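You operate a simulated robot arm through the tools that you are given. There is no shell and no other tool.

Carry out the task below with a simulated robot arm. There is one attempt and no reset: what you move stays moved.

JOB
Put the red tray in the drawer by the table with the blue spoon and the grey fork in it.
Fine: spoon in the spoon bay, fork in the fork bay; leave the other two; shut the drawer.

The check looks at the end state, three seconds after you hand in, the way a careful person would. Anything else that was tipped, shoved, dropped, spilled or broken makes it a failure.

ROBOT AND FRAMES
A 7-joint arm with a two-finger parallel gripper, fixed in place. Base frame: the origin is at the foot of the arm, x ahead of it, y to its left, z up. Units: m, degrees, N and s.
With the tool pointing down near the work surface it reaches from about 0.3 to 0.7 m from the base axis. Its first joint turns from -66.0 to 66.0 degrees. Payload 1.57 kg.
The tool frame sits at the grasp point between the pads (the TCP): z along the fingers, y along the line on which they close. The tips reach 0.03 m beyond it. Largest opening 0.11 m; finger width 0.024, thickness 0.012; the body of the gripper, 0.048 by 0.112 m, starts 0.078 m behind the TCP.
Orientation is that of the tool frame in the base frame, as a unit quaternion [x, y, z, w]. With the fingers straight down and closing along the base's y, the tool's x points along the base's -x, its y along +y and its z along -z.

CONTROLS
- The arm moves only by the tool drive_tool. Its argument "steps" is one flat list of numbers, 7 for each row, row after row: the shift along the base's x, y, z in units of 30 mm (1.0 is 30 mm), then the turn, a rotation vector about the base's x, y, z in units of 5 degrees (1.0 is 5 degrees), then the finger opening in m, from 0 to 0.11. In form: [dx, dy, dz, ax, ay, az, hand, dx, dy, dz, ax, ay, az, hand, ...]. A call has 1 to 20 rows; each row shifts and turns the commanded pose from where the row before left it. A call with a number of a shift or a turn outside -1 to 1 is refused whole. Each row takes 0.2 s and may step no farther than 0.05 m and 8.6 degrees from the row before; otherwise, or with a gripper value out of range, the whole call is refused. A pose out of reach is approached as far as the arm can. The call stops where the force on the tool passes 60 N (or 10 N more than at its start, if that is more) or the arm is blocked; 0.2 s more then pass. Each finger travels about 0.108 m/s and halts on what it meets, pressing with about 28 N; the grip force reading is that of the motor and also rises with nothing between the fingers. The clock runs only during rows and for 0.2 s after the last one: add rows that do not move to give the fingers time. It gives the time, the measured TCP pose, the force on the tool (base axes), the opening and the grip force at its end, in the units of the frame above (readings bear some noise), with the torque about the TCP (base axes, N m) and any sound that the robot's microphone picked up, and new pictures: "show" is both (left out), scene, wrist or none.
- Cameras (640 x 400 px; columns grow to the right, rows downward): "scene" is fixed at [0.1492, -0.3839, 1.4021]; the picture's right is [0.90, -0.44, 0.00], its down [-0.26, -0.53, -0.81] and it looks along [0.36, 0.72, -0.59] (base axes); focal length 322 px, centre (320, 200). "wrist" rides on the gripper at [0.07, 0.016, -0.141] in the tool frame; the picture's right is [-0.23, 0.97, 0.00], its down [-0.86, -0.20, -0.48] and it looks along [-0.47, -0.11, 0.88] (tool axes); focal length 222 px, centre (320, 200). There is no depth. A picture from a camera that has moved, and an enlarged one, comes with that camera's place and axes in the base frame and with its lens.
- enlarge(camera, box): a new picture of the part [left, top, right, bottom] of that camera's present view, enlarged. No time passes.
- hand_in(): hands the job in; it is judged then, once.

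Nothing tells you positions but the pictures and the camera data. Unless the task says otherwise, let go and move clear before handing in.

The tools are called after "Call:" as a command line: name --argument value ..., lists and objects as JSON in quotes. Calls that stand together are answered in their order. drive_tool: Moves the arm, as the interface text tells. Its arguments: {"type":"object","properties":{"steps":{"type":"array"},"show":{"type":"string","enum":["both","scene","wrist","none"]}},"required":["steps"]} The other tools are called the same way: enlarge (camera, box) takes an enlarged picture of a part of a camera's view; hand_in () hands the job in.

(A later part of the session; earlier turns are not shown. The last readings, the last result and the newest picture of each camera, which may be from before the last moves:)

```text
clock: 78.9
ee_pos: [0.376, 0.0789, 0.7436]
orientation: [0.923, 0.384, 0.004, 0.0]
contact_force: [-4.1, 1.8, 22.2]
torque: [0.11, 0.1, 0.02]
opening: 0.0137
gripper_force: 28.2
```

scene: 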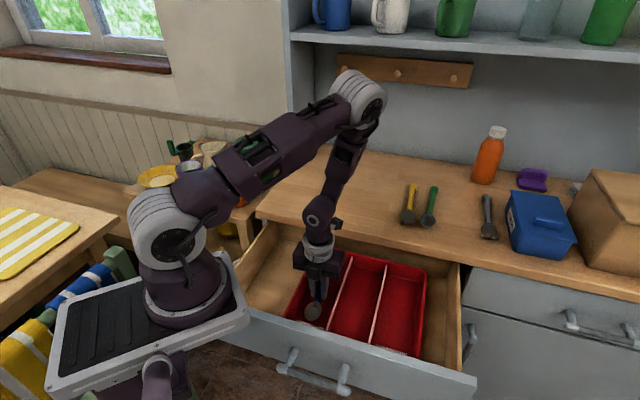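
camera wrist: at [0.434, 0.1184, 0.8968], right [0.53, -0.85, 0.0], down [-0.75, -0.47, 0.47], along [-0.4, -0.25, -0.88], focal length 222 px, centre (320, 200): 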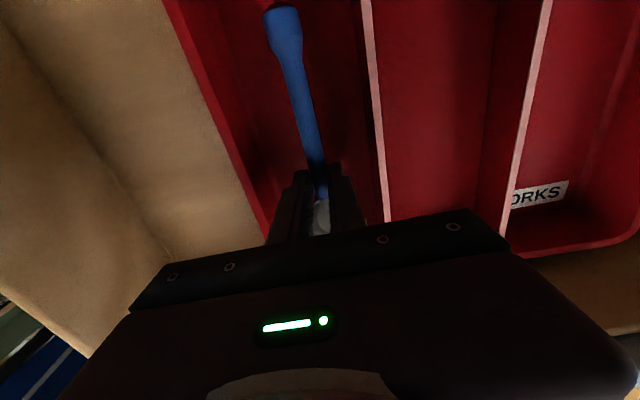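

Contact. Relieve a little, release, and lift out.

Call:
drive_tool --steps '[0, 0, 0.06, 0, 0, 0, 0.0, 0, 0, 0, 0, 0, 0, 0.025, 0, 0, 0, 0, 0, 0, 0.036, 0, 0, 0, 0, 0, 0, 0.036, 0, 0, 0.3, 0, 0, 0, 0.036, 0, 0, 0.6, 0, 0, 0, 0.036, 0, 0, 0.8, 0, 0, 0, 0.036, 0, 0, 0.8, 0, 0, 0, 0.036, 0, 0, 0.8, 0, 0, 0, 0.036, 0, 0, 0, 0, 0, 0, 0.036]'

Call:
enlarge --camera "scene" --box '[260, 200, 440, 350]'

Call:
enlarge --camera "wrist" --box '[200, 0, 500, 240]'

```text
clock: 81.1
ee_pos: [0.3767, 0.0784, 0.8427]
orientation: [0.924, 0.383, 0.004, 0.001]
contact_force: [-0.6, 0.5, -0.7]
torque: [-0.03, 0.0, -0.01]
opening: 0.0359
gripper_force: 0.0
camera wrist: at [0.4351, 0.1167, 0.9834], right [0.53, -0.85, 0.0], down [-0.75, -0.47, 0.47], along [-0.4, -0.25, -0.88], focal length 222 px, centre (320, 200)
```

scene: 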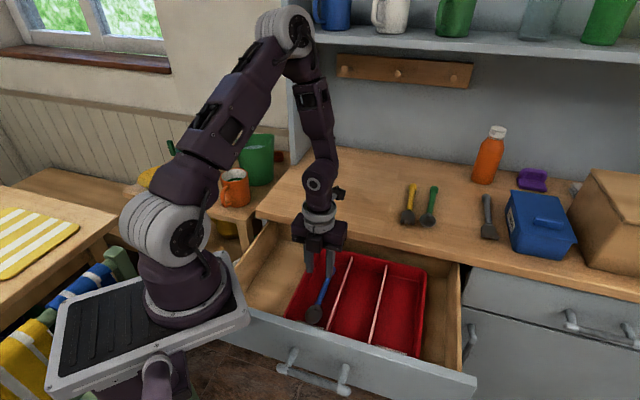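
wrist: 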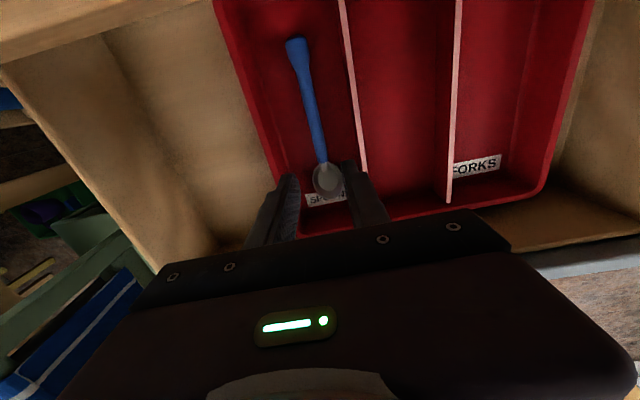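

```text
2.67 times, centred on (350, 275) of scene
camera zoom: at [0.1492, -0.3838, 1.4021], right [0.9, -0.44, 0.0], down [-0.26, -0.53, -0.81], along [0.36, 0.72, -0.59], focal length 859 px, centre (240, 0)
```

zoom: 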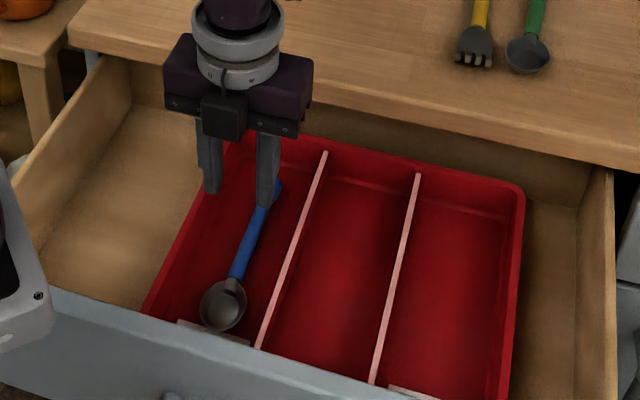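

```text
1.67 times, centred on (350, 120) of wrist
camera zoom: at [0.4351, 0.1167, 0.9834], right [0.53, -0.85, 0.0], down [-0.75, -0.47, 0.47], along [-0.4, -0.25, -0.88], focal length 370 px, centre (270, 333)
```

zoom: 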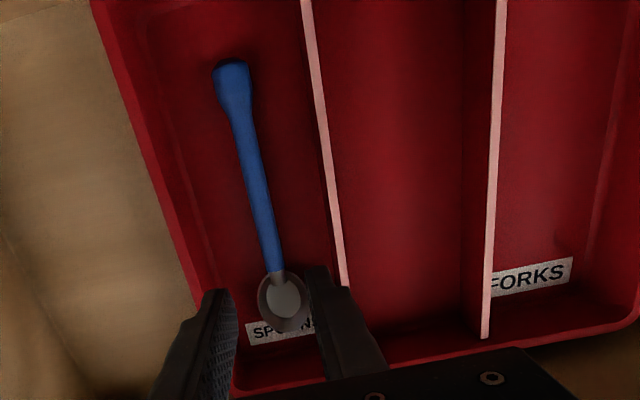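

The blue spoon is lying neatly in the SPOONS bay. Now rising and travelling back toward the grey fork, staying above everything.

Call:
drive_tool --steps '[0, 0, 1, 0, 0, 0, 0.036, 0, 0, 1, 0, 0, 0, 0.036, 0, 0, 1, 0, 0, 0, 0.036, 0, 0, 1, 0, 0, 0, 0.036, 0.842, -0.356, 0.2, 0, 0, 0, 0.036, 0.842, -0.356, 0.2, 0, 0, 0, 0.036, 0.842, -0.356, 0.2, 0, 0, 0, 0.036, 0.842, -0.356, 0, 0, 0, 0, 0.036, 0.842, -0.356, 0, 0, 0, -0.1, 0.036, 0.842, -0.356, 0, 0, 0, -0.1, 0.036, 0.842, -0.356, 0, 0, 0, 0, 0.036, 0.842, -0.356, 0, 0, 0, 0, 0.036, 0.842, -0.356, 0, 0, 0, 0, 0.036, 0.842, -0.356, 0, 0, 0, 0, 0.036, 0, 0, 0, 0, 0, 0, 0.036]'

```text
clock: 84.3
ee_pos: [0.6288, -0.0273, 0.9822]
orientation: [0.927, 0.376, 0.005, 0.0]
contact_force: [0.3, 0.3, -0.2]
torque: [0.0, -0.02, 0.01]
opening: 0.0363
gripper_force: 0.0
camera wrist: at [0.6884, 0.0099, 1.1238], right [0.51, -0.86, 0.0], down [-0.76, -0.45, 0.47], along [-0.4, -0.25, -0.88], focal length 222 px, centre (320, 200)
```

scene: 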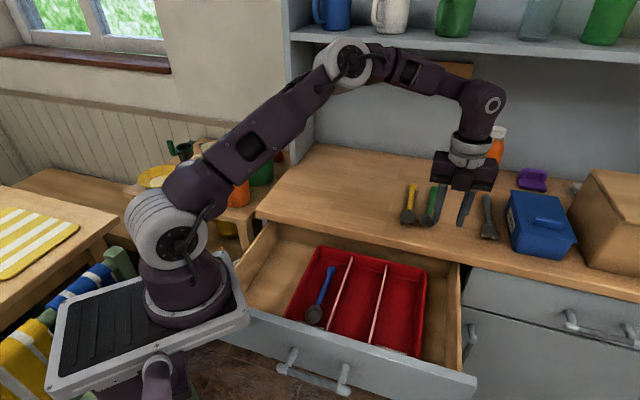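
wrist: 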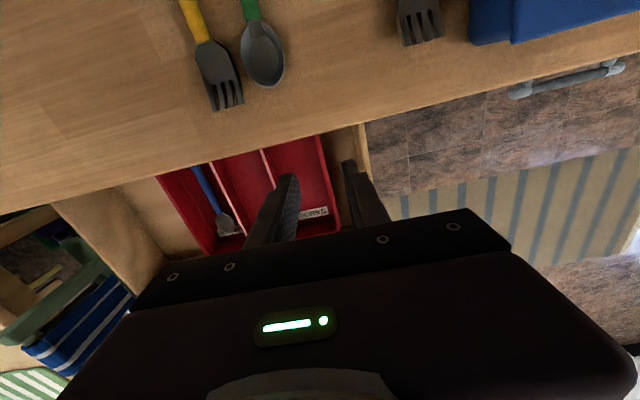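

Good posture. Lean outward 35° and move to a hover short of the grey fork's handle.

Call:
drive_tool --steps '[0.733, -0.021, -0.175, 0.697, -0.717, 0, 0.036, 0.733, -0.021, -0.175, 0.697, -0.717, 0, 0.036, 0.733, -0.021, -0.175, 0.697, -0.717, 0, 0.036, 0.733, -0.021, -0.175, 0.697, -0.717, 0, 0.036, 0.733, -0.021, -0.175, 0.697, -0.717, 0, 0.036, 0.733, -0.021, -0.175, 0.697, -0.717, 0, 0.036, 0.733, -0.021, -0.175, 0.697, -0.717, 0, 0.036, 0, 0, 0, 0, 0, 0, 0.036]'

Call:
enlarge --camera "wrist" --box '[220, 60, 460, 240]'

Call:
enlarge --camera "scene" --box '[400, 120, 600, 270]'

```text
clock: 86.1
ee_pos: [0.7693, -0.0327, 0.9387]
orientation: [0.892, 0.355, 0.256, -0.111]
contact_force: [0.1, 0.0, -0.2]
torque: [0.04, -0.01, -0.02]
opening: 0.0362
gripper_force: 0.1
out of reach, approached as far as the arm can: row 7
camera wrist: at [0.7691, -0.0578, 1.094], right [0.53, -0.84, -0.14], down [-0.85, -0.53, -0.05], along [-0.03, 0.14, -0.99], focal length 222 px, centre (320, 200)
```

scene: 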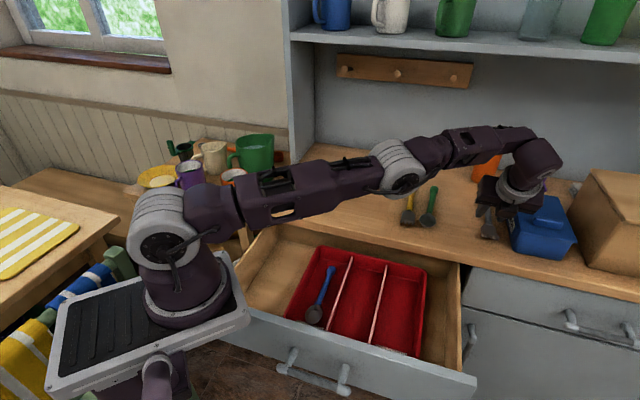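
wrist: 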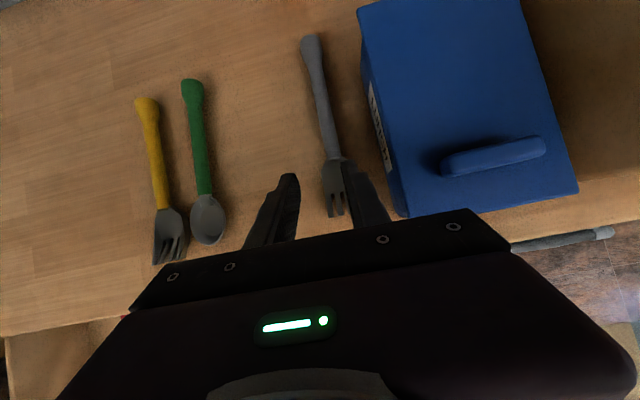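

```text
2.22 times, centred on (340, 150) of wrist
camera zoom: at [0.7691, -0.0578, 1.094], right [0.53, -0.84, -0.14], down [-0.85, -0.53, -0.05], along [-0.03, 0.14, -0.99], focal length 494 px, centre (276, 311)
```

zoom: 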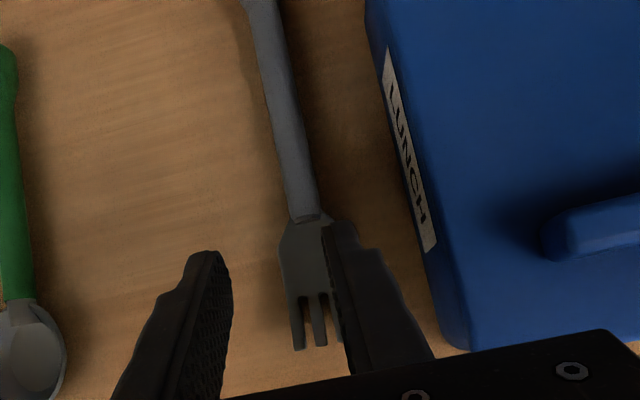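

```text
2.67 times, centred on (500, 195) of scene
camera zoom: at [0.1492, -0.3839, 1.4021], right [0.9, -0.44, 0.0], down [-0.26, -0.53, -0.81], along [0.36, 0.72, -0.59], focal length 859 px, centre (-160, 213)
```

zoom: 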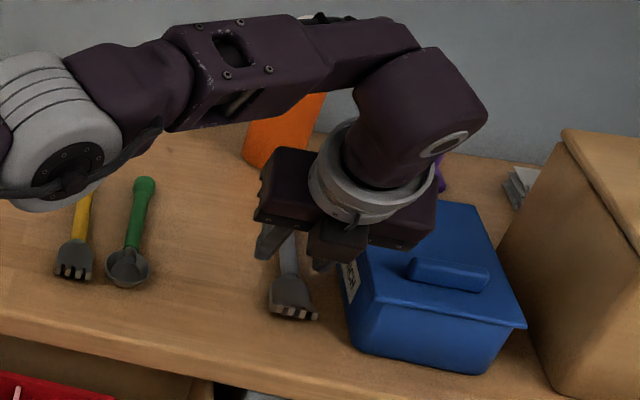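

The arm is nearly fully extended here. A slightly steeper lean (40°) aimed more radially (36°) gains the needed reach while staying close to perpendicular to the fork; adjusting orientation at the hover.

Call:
drive_tool --steps '[-0.04, -0.08, 0.06, 0.22, -0.31, -0.9, 0.036, -0.04, -0.08, 0.06, 0.22, -0.31, -0.9, 0.036, 0, 0, 0, 0.22, -0.31, 0, 0.036, 0, 0, 0, 0.22, -0.31, 0, 0.036, 0, 0, 0, 0, 0, 0, 0.036]'

Call:
enlarge --camera "wrist" --box '[220, 60, 460, 240]'

Call:
enlarge --camera "scene" --box '[400, 120, 600, 270]'

```text
clock: 87.3
ee_pos: [0.7793, -0.0369, 0.9491]
orientation: [0.887, 0.281, 0.35, -0.107]
contact_force: [0.0, 0.0, -0.3]
torque: [-0.02, 0.0, 0.01]
opening: 0.0362
gripper_force: 0.2
camera wrist: at [0.7509, -0.075, 1.0994], right [0.42, -0.89, -0.15], down [-0.89, -0.38, -0.23], along [0.15, 0.23, -0.96], focal length 222 px, centre (320, 200)
```

scene: 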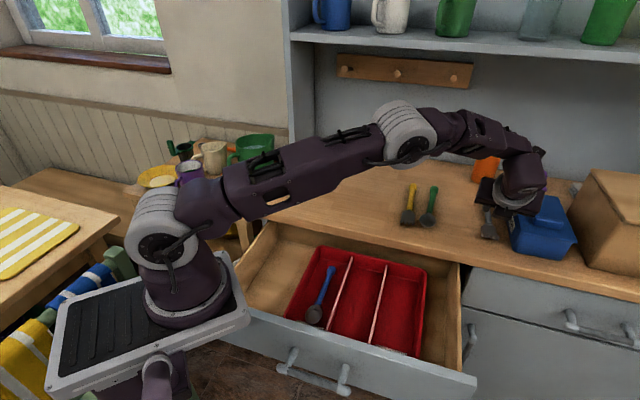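
wrist: 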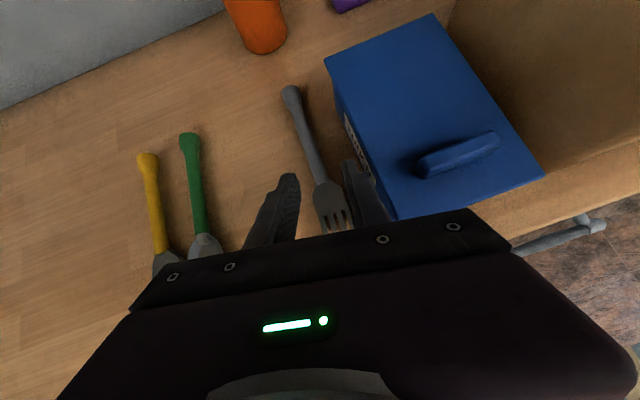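

```text
2.22 times, centred on (340, 150) of wrist
camera zoom: at [0.7509, -0.075, 1.0994], right [0.42, -0.89, -0.15], down [-0.89, -0.38, -0.23], along [0.15, 0.23, -0.96], focal length 494 px, centre (276, 311)
```

zoom: 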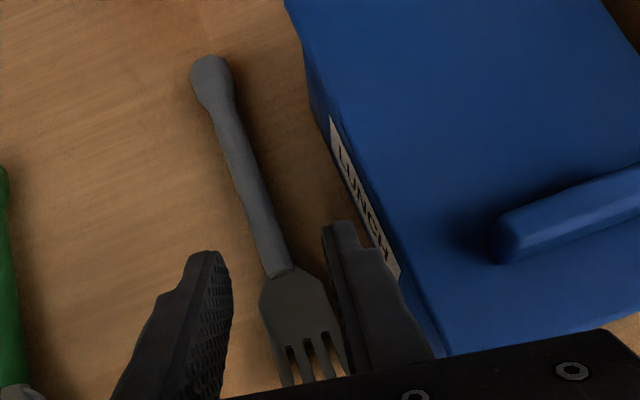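

```text
2.67 times, centred on (500, 195) of scene
camera zoom: at [0.1492, -0.3839, 1.4021], right [0.9, -0.44, 0.0], down [-0.26, -0.53, -0.81], along [0.36, 0.72, -0.59], focal length 859 px, centre (-160, 213)
```

zoom: 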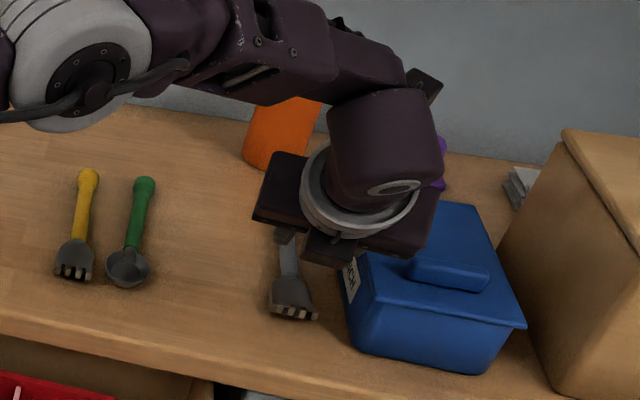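

The steeper lean fixed the reach. I'll trim the yaw 4° back toward the fork's axis and shift slightly so the approach line hits the handle just above its neck.

Call:
drive_tool --steps '[-0.194, -0.047, -0.16, 0, 0, 0.4, 0.036, -0.193, -0.046, -0.157, 0, 0, 0.4, 0.036, 0, 0, 0, 0, 0, 0, 0.036]'

Call:
enlarge --camera "wrist" --box '[220, 60, 460, 240]'

```text
clock: 88.1
ee_pos: [0.7674, -0.0389, 0.9408]
orientation: [0.877, 0.311, 0.346, -0.118]
contact_force: [0.0, -1.4, 0.0]
torque: [0.02, -0.02, 0.01]
opening: 0.0359
gripper_force: 0.0
camera wrist: at [0.741, -0.079, 1.0898], right [0.48, -0.86, -0.15], down [-0.86, -0.44, -0.23], along [0.14, 0.24, -0.96], focal length 222 px, centre (320, 200)
```

scene: 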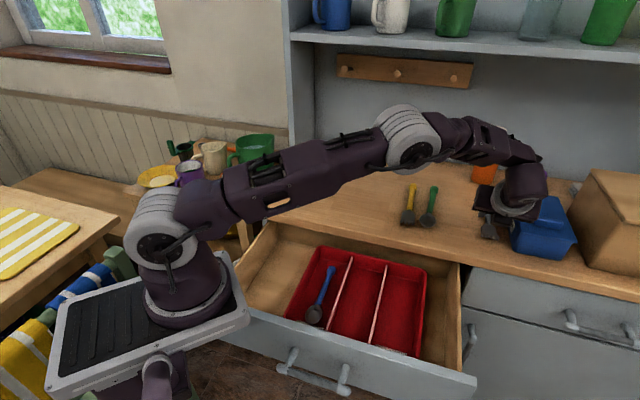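
wrist: 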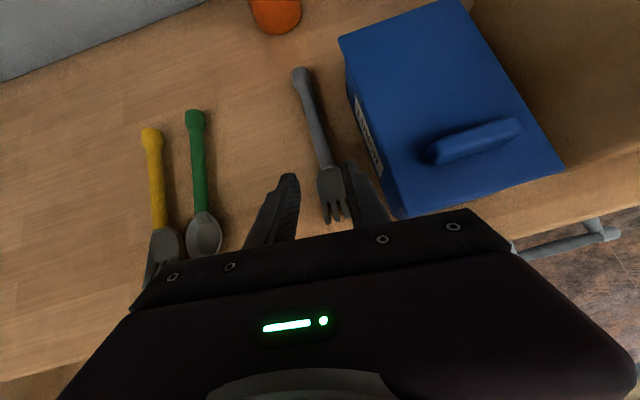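

```text
2.22 times, centred on (340, 150) of wrist
camera zoom: at [0.741, -0.079, 1.0898], right [0.48, -0.86, -0.15], down [-0.86, -0.44, -0.23], along [0.14, 0.24, -0.96], focal length 494 px, centre (276, 311)
```

zoom: 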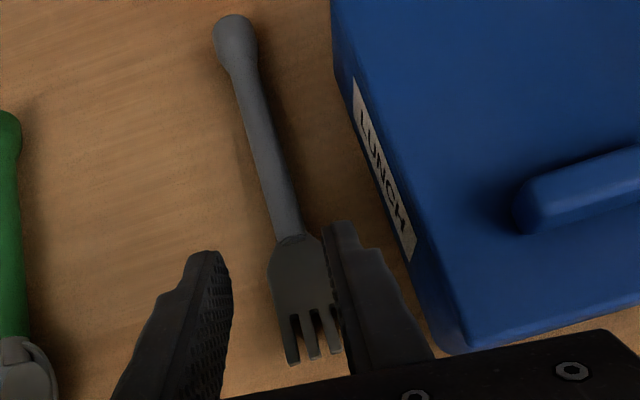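

Approach line now hits the handle just above the neck, clear of the lunch box. Descending along the tool axis.

Call:
drive_tool --steps '[0.208, 0.165, -0.285, 0, 0, 0, 0.036, 0.208, 0.165, -0.285, 0, 0, 0, 0.036, 0.208, 0.165, -0.285, 0, 0, 0, 0.036, 0, 0, 0, 0, 0, 0, 0.036]'

Call:
enlarge --camera "wrist" --box '[220, 60, 460, 240]'

Call:
enlarge --camera "scene" --box '[440, 150, 600, 270]'

```text
clock: 89.1
ee_pos: [0.788, -0.0243, 0.9154]
orientation: [0.877, 0.312, 0.346, -0.119]
contact_force: [-0.3, -0.5, 0.4]
torque: [0.02, -0.03, 0.03]
opening: 0.0361
gripper_force: 0.1
camera wrist: at [0.7614, -0.0635, 1.0648], right [0.48, -0.86, -0.15], down [-0.86, -0.44, -0.23], along [0.14, 0.24, -0.96], focal length 222 px, centre (320, 200)
```

scene: 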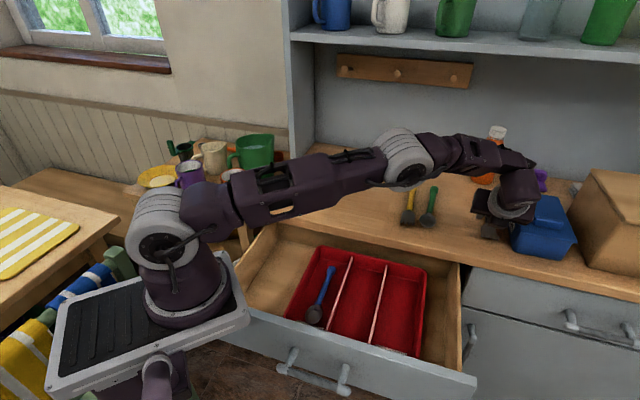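
wrist: 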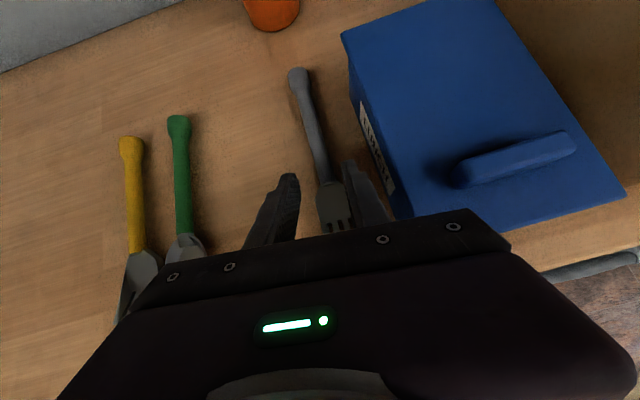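

```text
2.22 times, centred on (340, 150) of wrist
camera zoom: at [0.7614, -0.0635, 1.0648], right [0.48, -0.86, -0.15], down [-0.86, -0.44, -0.23], along [0.14, 0.24, -0.96], focal length 494 px, centre (276, 311)
```

zoom: 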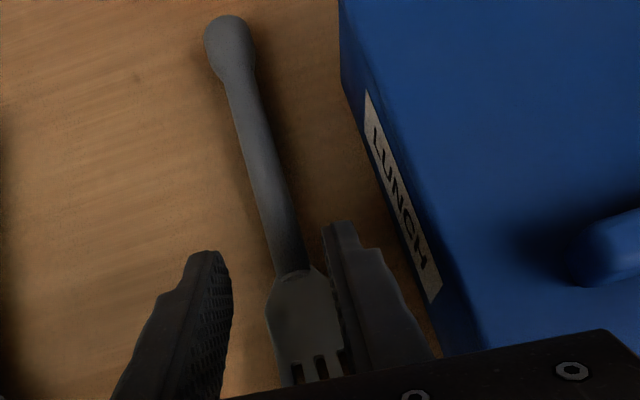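

```text
3.33 times, centred on (520, 210) of scene
camera zoom: at [0.1492, -0.3838, 1.4021], right [0.9, -0.44, 0.0], down [-0.26, -0.53, -0.81], along [0.36, 0.72, -0.59], focal length 1073 px, centre (-347, 167)
```

zoom: 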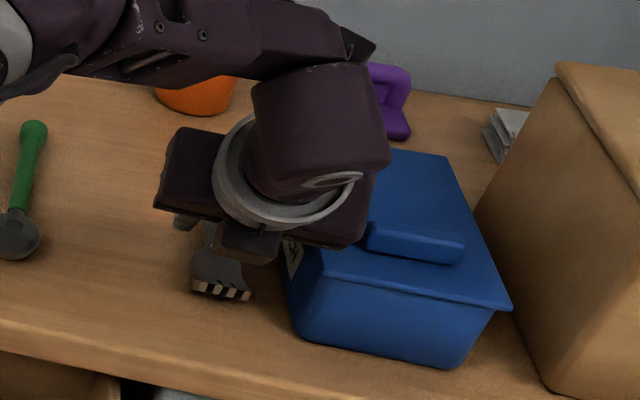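

Fingers straddle the grey handle; the lunch-box lid top (≈0.923) is ~2 cm below the gripper body. A small lateral trim and the final descent, then check force.

Call:
drive_tool --steps '[0.165, 0.048, -0.183, 0, 0, 0, 0.036, 0.165, 0.048, -0.183, 0, 0, 0, 0.036, 0, 0, 0, 0, 0, 0, 0.036]'

Call:
enlarge --camera "wrist" --box '[220, 60, 460, 240]'

```text
clock: 89.9
ee_pos: [0.7978, -0.0219, 0.9047]
orientation: [0.877, 0.311, 0.347, -0.119]
contact_force: [0.2, 0.1, 0.1]
torque: [-0.02, -0.02, 0.05]
opening: 0.0359
gripper_force: 0.0
camera wrist: at [0.7713, -0.061, 1.0537], right [0.48, -0.86, -0.15], down [-0.86, -0.44, -0.23], along [0.14, 0.24, -0.96], focal length 222 px, centre (320, 200)
```

scene: 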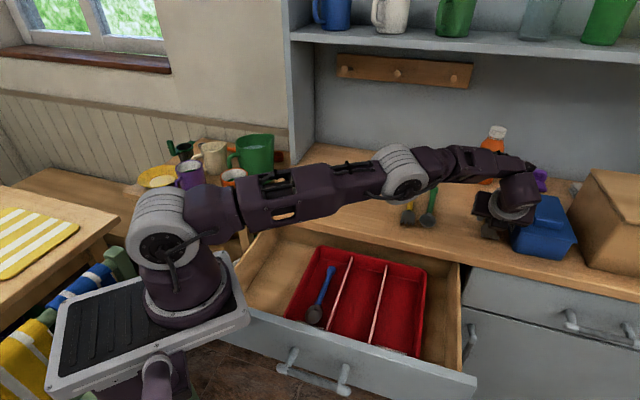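
wrist: 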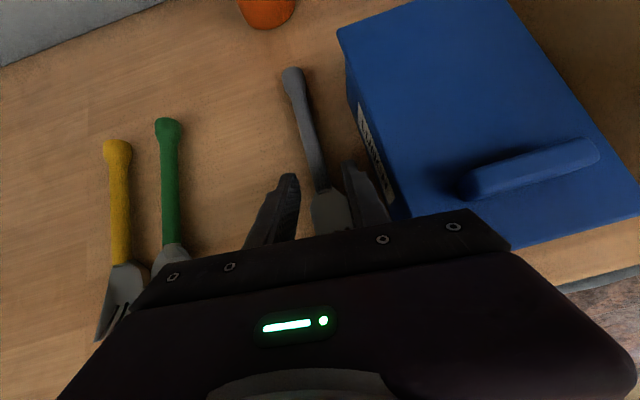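

```text
2.22 times, centred on (340, 150) of wrist
camera zoom: at [0.7713, -0.061, 1.0537], right [0.48, -0.86, -0.15], down [-0.86, -0.44, -0.23], along [0.14, 0.24, -0.96], focal length 494 px, centre (276, 311)
```

zoom: 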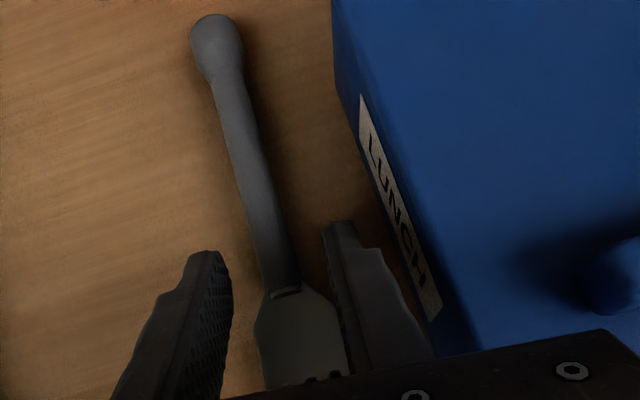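

Centered on the handle. A final 1.5 mm down, then close.

Call:
drive_tool --steps '[0, 0, -0.05, 0, 0, 0, 0.036, 0, 0, 0, 0, 0, 0, 0.02, 0, 0, 0, 0, 0, 0, 0.0, 0, 0, 0, 0, 0, 0, 0.0, 0, 0, 0, 0, 0, 0, 0.0]'

Call:
enlarge --camera "wrist" --box '[220, 60, 460, 240]'

```text
clock: 91.1
ee_pos: [0.7982, -0.0197, 0.9043]
orientation: [0.877, 0.311, 0.347, -0.119]
contact_force: [2.6, 1.0, 8.4]
torque: [-0.01, -0.31, 0.08]
opening: 0.0146
gripper_force: 27.9
camera wrist: at [0.7711, -0.0606, 1.0533], right [0.48, -0.86, -0.15], down [-0.86, -0.44, -0.24], along [0.14, 0.24, -0.96], focal length 222 px, centre (320, 200)
```

scene: 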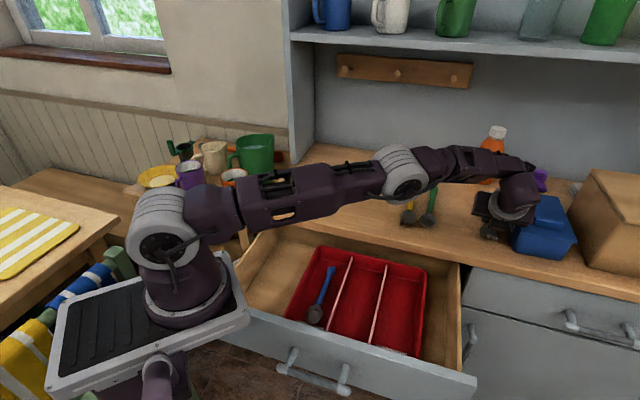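
wrist: 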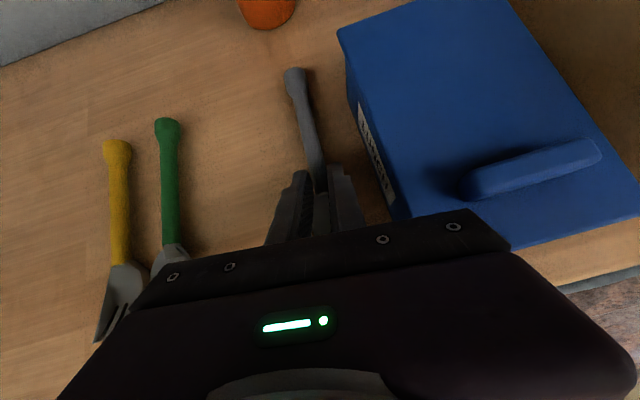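

```text
2.22 times, centred on (340, 150) of wrist
camera zoom: at [0.7711, -0.0606, 1.0533], right [0.48, -0.86, -0.15], down [-0.86, -0.44, -0.24], along [0.14, 0.24, -0.96], focal length 494 px, centre (276, 311)
```

zoom: 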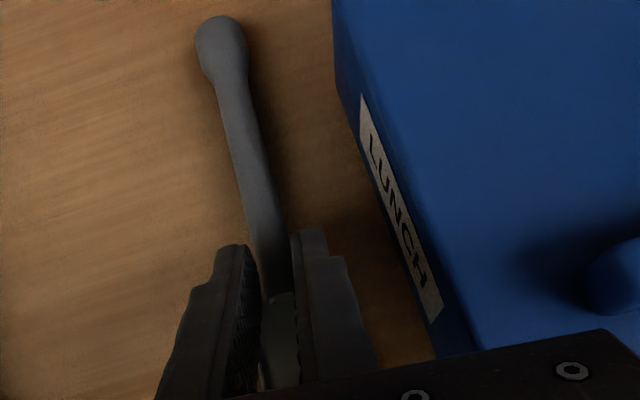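

Grey handle gripped (14.6 mm). Lifting straight up.

Call:
drive_tool --steps '[0, 0, 0.4, 0, 0, 0, 0, 0, 0, 0.5, 0, 0, 0, 0, 0, 0, 0.6, 0, 0, 0, 0, 0, 0, 0.6, 0, 0, 0, 0, 0, 0, 0, 0, 0, 0, 0]'

Call:
enlarge --camera "wrist" --box '[220, 60, 460, 240]'

```text
clock: 92.3
ee_pos: [0.799, -0.0228, 0.9646]
orientation: [0.878, 0.31, 0.346, -0.118]
contact_force: [-0.2, 0.7, 1.0]
torque: [-0.03, 0.02, 0.01]
opening: 0.0142
gripper_force: 27.6
camera wrist: at [0.7725, -0.0616, 1.1145], right [0.48, -0.86, -0.15], down [-0.86, -0.44, -0.23], along [0.14, 0.24, -0.96], focal length 222 px, centre (320, 200)
```

scene: 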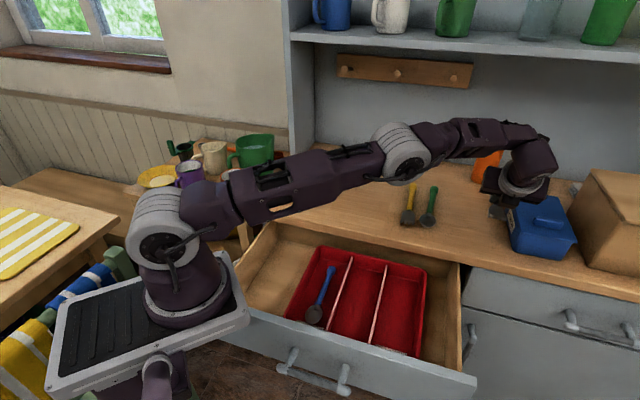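
wrist: 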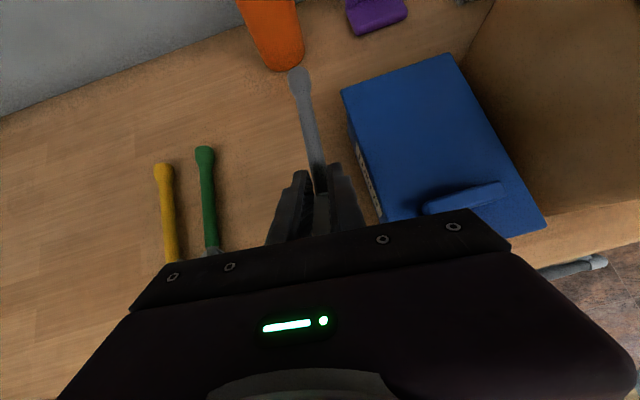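

```text
2.22 times, centred on (340, 150) of wrist
camera zoom: at [0.7725, -0.0616, 1.1145], right [0.48, -0.86, -0.15], down [-0.86, -0.44, -0.23], along [0.14, 0.24, -0.96], focal length 494 px, centre (276, 311)
```

zoom: 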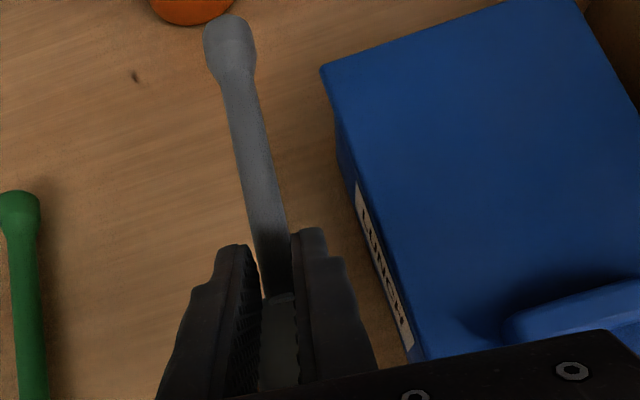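

The fork is held firmly. Carrying it to the free counter spot, as with the spoon.

Call:
drive_tool --steps '[-0.697, 0.611, 0.1, 0, 0, 0.067, 0, -0.697, 0.611, 0.1, 0, 0, 0.067, 0, -0.697, 0.611, 0, 0, 0, 0.067, 0, -0.697, 0.611, 0, 0, 0, 0.067, 0, -0.697, 0.611, 0, 0, 0, 0.067, 0, -0.697, 0.611, 0, 0, 0, 0.067, 0, -0.697, 0.611, 0, 0, 0, 0.067, 0, -0.697, 0.611, 0, 0, 0, 0.067, 0, -0.697, 0.611, 0, 0, 0, 0.067, 0, -0.697, 0.611, 0, 0, 0, 0.067, 0, -0.697, 0.611, 0, 0, 0, 0.067, 0, -0.697, 0.611, 0, 0, 0, 0.067, 0, 0, 0, 0, 0, 0, 0, 0]'

Call:
enlarge --camera "scene" --box '[300, 110, 460, 230]'

```text
clock: 95.1
ee_pos: [0.5465, 0.1985, 0.9708]
orientation: [0.866, 0.342, 0.341, -0.13]
contact_force: [-0.5, 0.2, -0.7]
torque: [-0.01, 0.01, -0.01]
opening: 0.0144
gripper_force: 28.2
camera wrist: at [0.5224, 0.158, 1.1204], right [0.54, -0.83, -0.15], down [-0.83, -0.5, -0.23], along [0.12, 0.25, -0.96], focal length 222 px, centre (320, 200)
```

scene: 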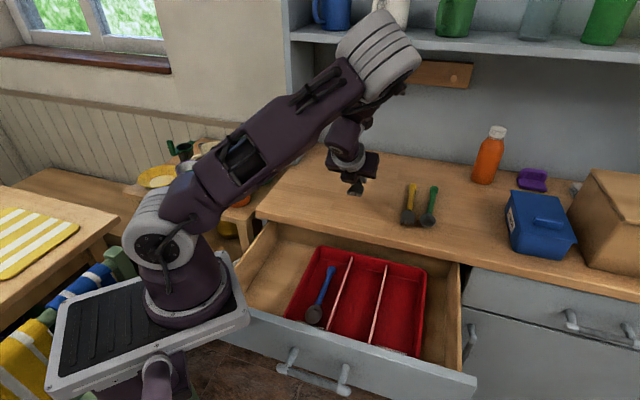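
wrist: 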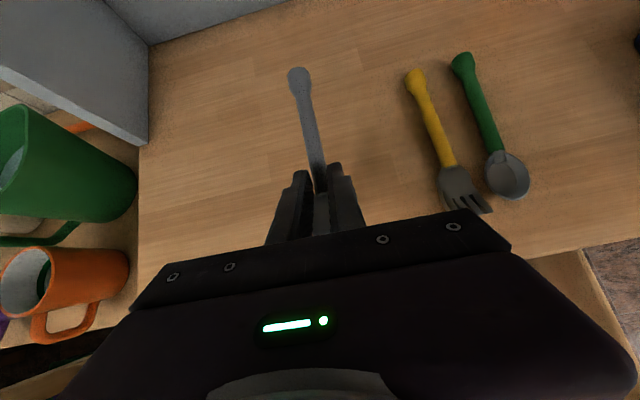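

```text
3.33 times, centred on (380, 170) of scene
camera zoom: at [0.1492, -0.3838, 1.4021], right [0.9, -0.44, 0.0], down [-0.26, -0.53, -0.81], along [0.36, 0.72, -0.59], focal length 1073 px, centre (120, 300)
```

zoom: 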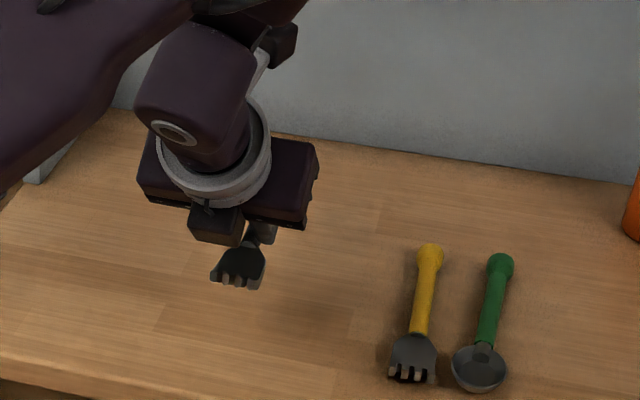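

Lowering the fork to the counter here.

Call:
drive_tool --steps '[0, 0, -0.6, 0, 0, 0, 0, 0, 0, -0.6, 0, 0, 0, 0, 0, 0, -0.6, 0, 0, 0, 0, 0, 0, -0.27, 0, 0, 0, 0, 0, 0, 0, 0, 0, 0, 0]' --show "none"

```text
clock: 96.3
ee_pos: [0.5458, 0.1981, 0.9085]
orientation: [0.865, 0.342, 0.342, -0.13]
contact_force: [-0.2, 0.2, 0.0]
torque: [0.01, 0.02, 0.0]
opening: 0.0143
gripper_force: 28.1
```

Call:
drive_tool --steps '[0, 0, -0.1, 0, 0, 0, 0, 0, 0, 0, 0, 0, 0, 0]' --show "none"

```text
clock: 96.9
ee_pos: [0.547, 0.197, 0.9062]
orientation: [0.865, 0.342, 0.342, -0.131]
contact_force: [-0.3, 0.4, -0.1]
torque: [-0.02, 0.01, 0.01]
opening: 0.0141
gripper_force: 27.7
```

Call:
drive_tool --steps '[0, 0, -0.08, 0, 0, 0, 0, 0, 0, 0, 0, 0, 0, 0]' --show "none"

```text
clock: 97.5
ee_pos: [0.5459, 0.1963, 0.9045]
orientation: [0.865, 0.344, 0.342, -0.131]
contact_force: [-0.5, 0.1, 11.1]
torque: [0.08, -0.33, 0.0]
opening: 0.0139
gripper_force: 27.9
```

Contact. Release, back out along the axis, and bring the tool upright.

Call:
drive_tool --steps '[0, 0, 0.04, 0, 0, 0, 0.0, 0, 0, 0, 0, 0, 0, 0.03, 0, 0, 0, 0, 0, 0, 0.045, 0, 0, 0, 0, 0, 0, 0.045, -0.208, -0.192, 0.305, 0, 0, 0, 0.045, -0.208, -0.192, 0.305, 0, 0, 0, 0.045, -0.418, -0.385, 0.61, 0, 0, 0, 0.045, 0, 0, 0.3, -0.647, 0.704, 0, 0.045, 0, 0, 0.3, -0.647, 0.704, 0, 0.045, 0, 0, 0.3, -0.647, 0.704, 0, 0.045, 0, 0, 0, -0.647, 0.704, 0, 0.045, 0, 0, 0, -0.647, 0.704, 0, 0.045, 0, 0, 0, -0.647, 0.704, 0, 0.045, 0, 0, 0, -0.647, 0.704, 0, 0.045, 0, 0, 0, -0.647, 0.704, 0, 0.045, 0, 0, 0, -0.647, 0.704, 0, 0.045, 0, 0, 0, 0, 0, 0, 0.045]'

Call:
enlarge --camera "scene" --box '[300, 110, 460, 230]'

```text
clock: 101.1
ee_pos: [0.5178, 0.1727, 0.9594]
orientation: [0.93, 0.368, -0.001, 0.002]
contact_force: [0.5, -0.4, -0.1]
torque: [-0.01, 0.01, -0.03]
opening: 0.0448
gripper_force: 0.1
out of reach, approached as far as the arm can: row 9
camera wrist: at [0.5796, 0.2097, 1.0985], right [0.5, -0.87, 0.0], down [-0.76, -0.44, 0.48], along [-0.42, -0.24, -0.88], focal length 222 px, centre (320, 200)
```

scene: 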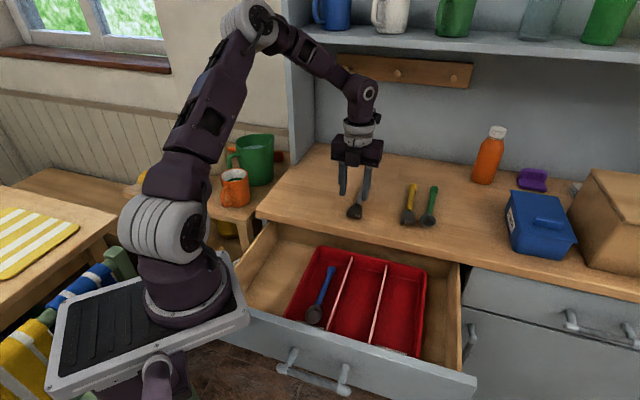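
wrist: 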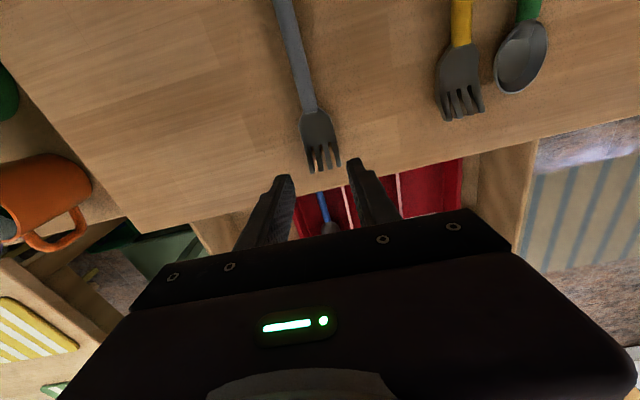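

```text
3.33 times, centred on (380, 170) of scene
camera zoom: at [0.1492, -0.3838, 1.4021], right [0.9, -0.44, 0.0], down [-0.26, -0.53, -0.81], along [0.36, 0.72, -0.59], focal length 1073 px, centre (120, 300)
```

zoom: 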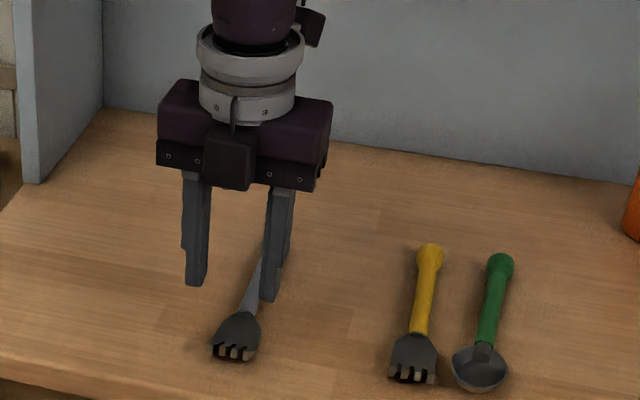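

The fork lies flat near [0.555, 0.204]. Moving above its handle for the vertical regrasp.

Call:
drive_tool --steps '[0.552, 0.487, -0.05, 0, 0, 0.05, 0.04, 0.552, 0.487, -0.05, 0, 0, 0.05, 0.04, 0.552, 0.487, -0.1, 0, 0, 0.05, 0.04, 0, 0, 0, 0, 0, 0, 0.04]'

Call:
enlarge --camera "wrist" --box '[220, 60, 460, 240]'

```text
clock: 102.1
ee_pos: [0.5654, 0.2183, 0.9525]
orientation: [0.927, 0.374, -0.001, 0.001]
contact_force: [0.5, 0.3, 0.4]
torque: [-0.03, -0.05, 0.03]
opening: 0.04
gripper_force: 0.1
camera wrist: at [0.6255, 0.2559, 1.0929], right [0.51, -0.86, 0.0], down [-0.75, -0.45, 0.48], along [-0.41, -0.25, -0.88], focal length 222 px, centre (320, 200)
```

scene: 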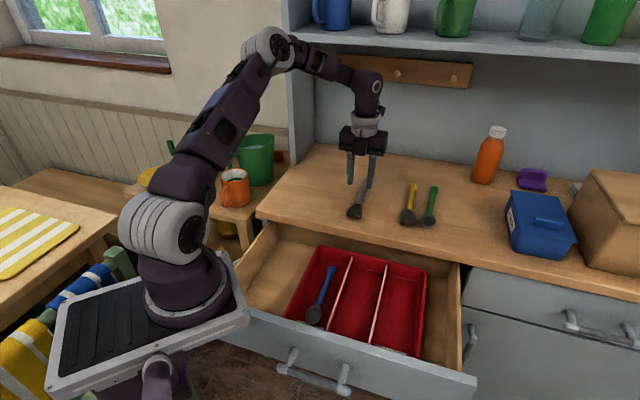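
wrist: 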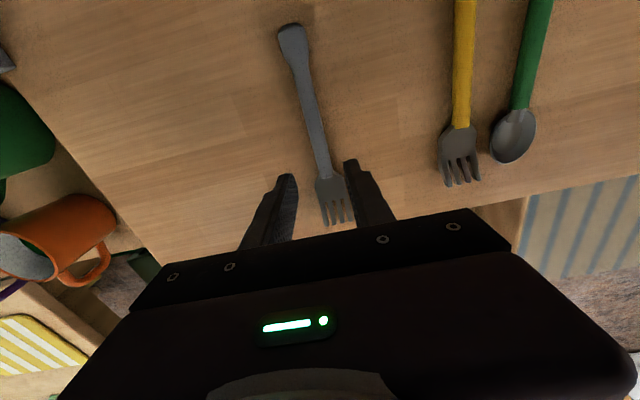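

```text
2.22 times, centred on (340, 150) of wrist
camera zoom: at [0.6255, 0.2559, 1.0929], right [0.51, -0.86, 0.0], down [-0.75, -0.45, 0.48], along [-0.41, -0.25, -0.88], focal length 494 px, centre (276, 311)
```

zoom: 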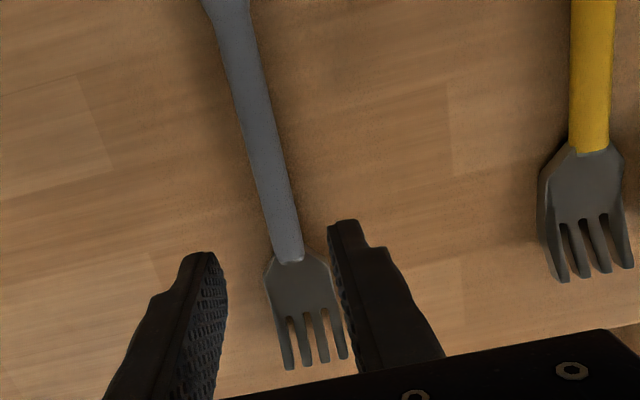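

Well aligned. Descend and grasp.

Call:
drive_tool --steps '[0.01, -0.018, -0.5, 0, 0, 0, 0.04, 0.01, -0.018, -0.5, 0, 0, 0, 0.04, 0.01, -0.018, -0.5, 0, 0, 0, 0.04, 0, 0, -0.13, 0, 0, 0, 0.04, 0, 0, 0, 0, 0, 0, 0.04]'

Call:
enlarge --camera "wrist" --box '[220, 60, 460, 240]'

```text
clock: 103.3
ee_pos: [0.5679, 0.2163, 0.904]
orientation: [0.927, 0.374, -0.002, 0.001]
contact_force: [-0.7, 0.2, 0.4]
torque: [0.01, 0.04, 0.03]
opening: 0.0402
gripper_force: 0.1
camera wrist: at [0.6288, 0.2535, 1.0439], right [0.51, -0.86, 0.0], down [-0.75, -0.45, 0.48], along [-0.41, -0.25, -0.88], focal length 222 px, centre (320, 200)
```

scene: 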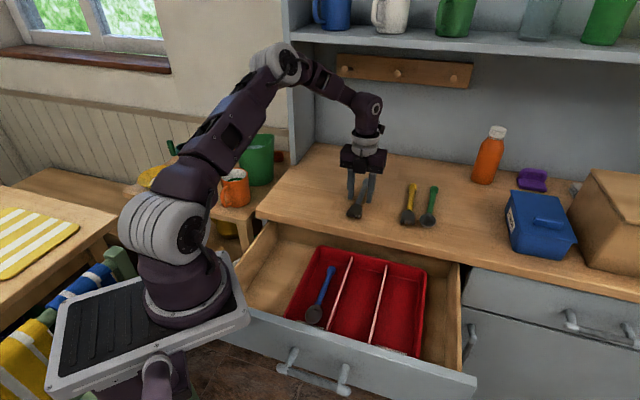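
wrist: 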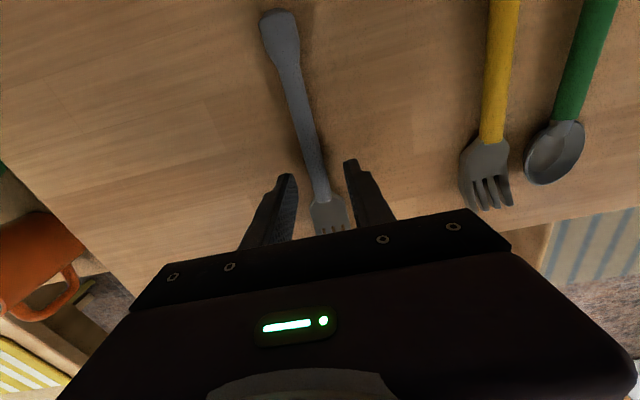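

```text
2.22 times, centred on (340, 150) of wrist
camera zoom: at [0.6288, 0.2535, 1.0439], right [0.51, -0.86, 0.0], down [-0.75, -0.45, 0.48], along [-0.41, -0.25, -0.88], focal length 494 px, centre (276, 311)
```

zoom: 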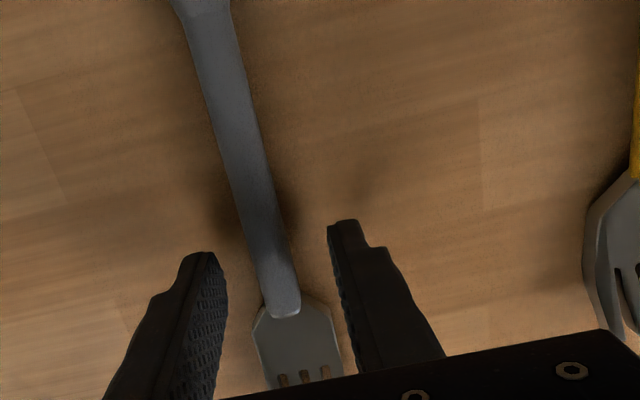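

Centered. Closing.

Call:
drive_tool --steps '[0, 0, 0, 0, 0, 0, 0.02, 0, 0, 0, 0, 0, 0, 0.0, 0, 0, 0, 0, 0, 0, 0.0, 0, 0, 0, 0, 0, 0, 0.0, 0, 0, 0.5, 0, 0, 0, 0.0, 0, 0, 1, 0, 0, 0, 0.0, 0, 0, 1, 0, 0, 0, 0.0, 0, 0, 0, 0, 0, 0, 0.0]'

Call:
enlarge --camera "wrist" --box '[220, 0, 460, 240]'

Call:
enlarge --camera "scene" --box '[300, 110, 460, 230]'

```text
clock: 105.1
ee_pos: [0.5694, 0.2145, 0.9823]
orientation: [0.928, 0.373, -0.001, 0.001]
contact_force: [0.7, 0.6, 0.3]
torque: [0.01, 0.0, 0.0]
opening: 0.0142
gripper_force: 28.5
camera wrist: at [0.6296, 0.2515, 1.1206], right [0.51, -0.86, 0.0], down [-0.75, -0.45, 0.48], along [-0.41, -0.25, -0.88], focal length 222 px, centre (320, 200)
```

scene: 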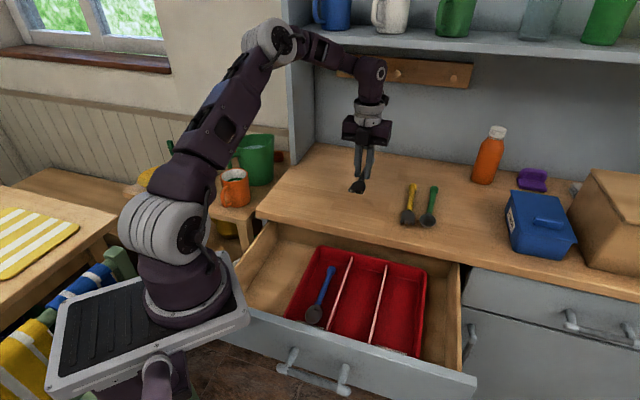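
wrist: 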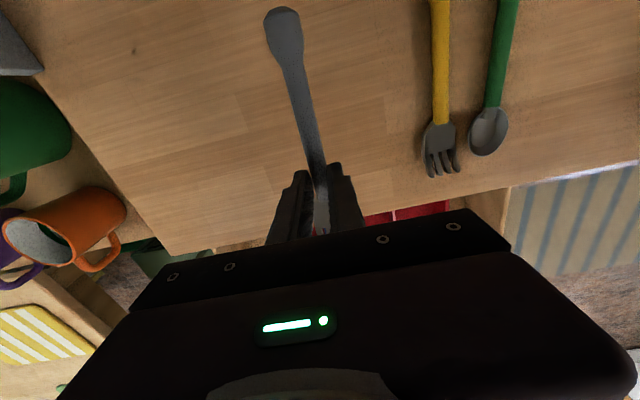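

```text
1.67 times, centred on (340, 120) of wrist
camera zoom: at [0.6296, 0.2515, 1.1206], right [0.51, -0.86, 0.0], down [-0.75, -0.45, 0.48], along [-0.41, -0.25, -0.88], focal length 370 px, centre (287, 333)
```

zoom: 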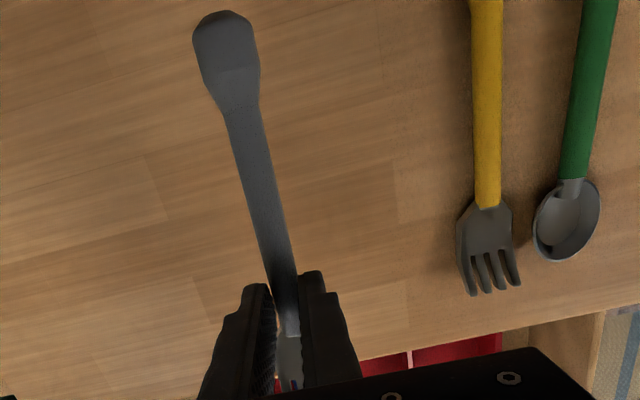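

```text
3.33 times, centred on (380, 170) of scene
camera zoom: at [0.1492, -0.3839, 1.4021], right [0.9, -0.44, 0.0], down [-0.26, -0.53, -0.81], along [0.36, 0.72, -0.59], focal length 1073 px, centre (120, 300)
```

zoom: 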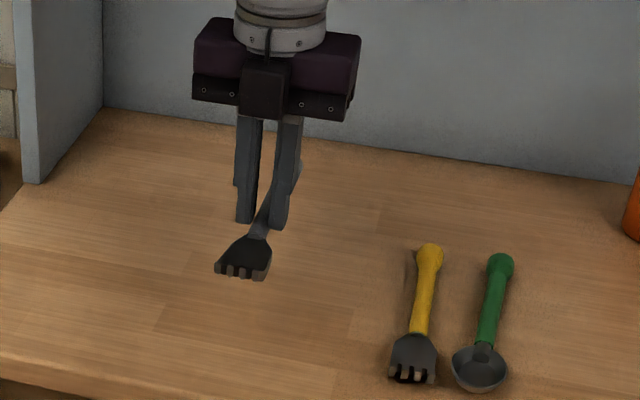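

Fork regrasped and lifted. Carrying it over to the FORKS bay.

Call:
drive_tool --steps '[-0.217, -0.864, 0, 0, 0, 0.022, 0, -0.217, -0.864, 0, 0, 0, 0.022, 0, -0.217, -0.864, 0, 0, 0, 0.022, 0, -0.217, -0.864, 0, 0, 0, 0.022, 0, -0.217, -0.864, 0, 0, 0, 0.022, 0, -0.217, -0.864, 0, 0, 0, 0.022, 0, -0.217, -0.864, 0, 0, 0, 0.022, 0, -0.217, -0.864, 0, 0, 0, 0.022, 0, -0.217, -0.864, 0, 0, 0, 0.022, 0, -0.217, -0.864, 0, 0, 0, 0.022, 0, -0.217, -0.864, 0, 0, 0, 0.022, 0, 0, 0, 0, 0, 0, 0, 0]'

Call:
enlarge --camera "wrist" --box '[200, 0, 500, 240]'

Call:
enlarge --camera "scene" --box '[260, 180, 500, 360]'

```text
clock: 107.7
ee_pos: [0.4971, -0.0713, 0.9797]
orientation: [0.924, 0.382, 0.0, 0.0]
contact_force: [-0.2, 0.0, -0.9]
torque: [0.02, -0.01, -0.02]
opening: 0.0139
gripper_force: 27.8
camera wrist: at [0.5561, -0.0323, 1.1194], right [0.53, -0.85, 0.0], down [-0.74, -0.46, 0.48], along [-0.41, -0.26, -0.88], focal length 222 px, centre (320, 200)
```

scene: 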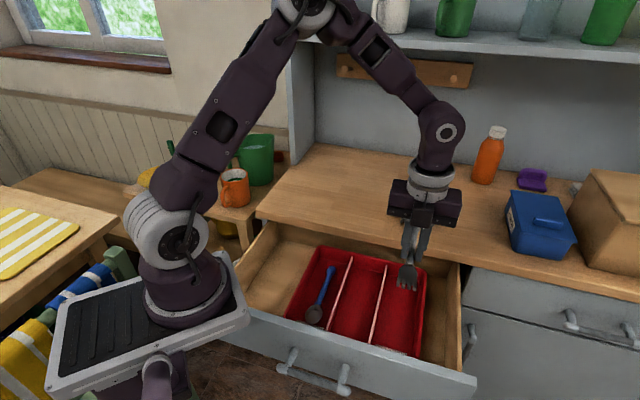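
wrist: 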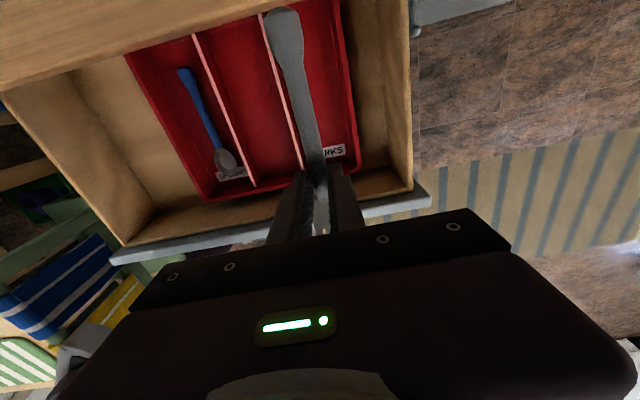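

```text
1.67 times, centred on (350, 120) of wrist
camera zoom: at [0.5561, -0.0323, 1.1194], right [0.53, -0.85, 0.0], down [-0.74, -0.46, 0.48], along [-0.41, -0.26, -0.88], focal length 370 px, centre (270, 333)
```

zoom: 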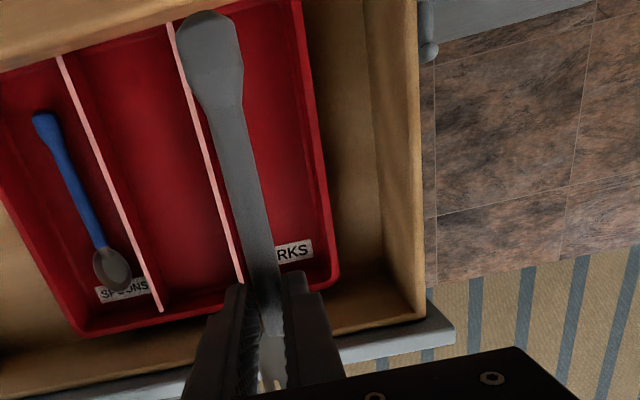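

```text
2.22 times, centred on (380, 270) of scene
camera zoom: at [0.1492, -0.3839, 1.4021], right [0.9, -0.44, 0.0], down [-0.26, -0.53, -0.81], along [0.36, 0.72, -0.59], focal length 716 px, centre (187, 44)
```

zoom: 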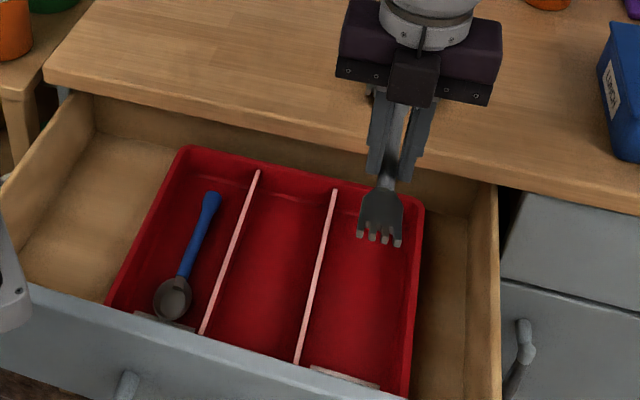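

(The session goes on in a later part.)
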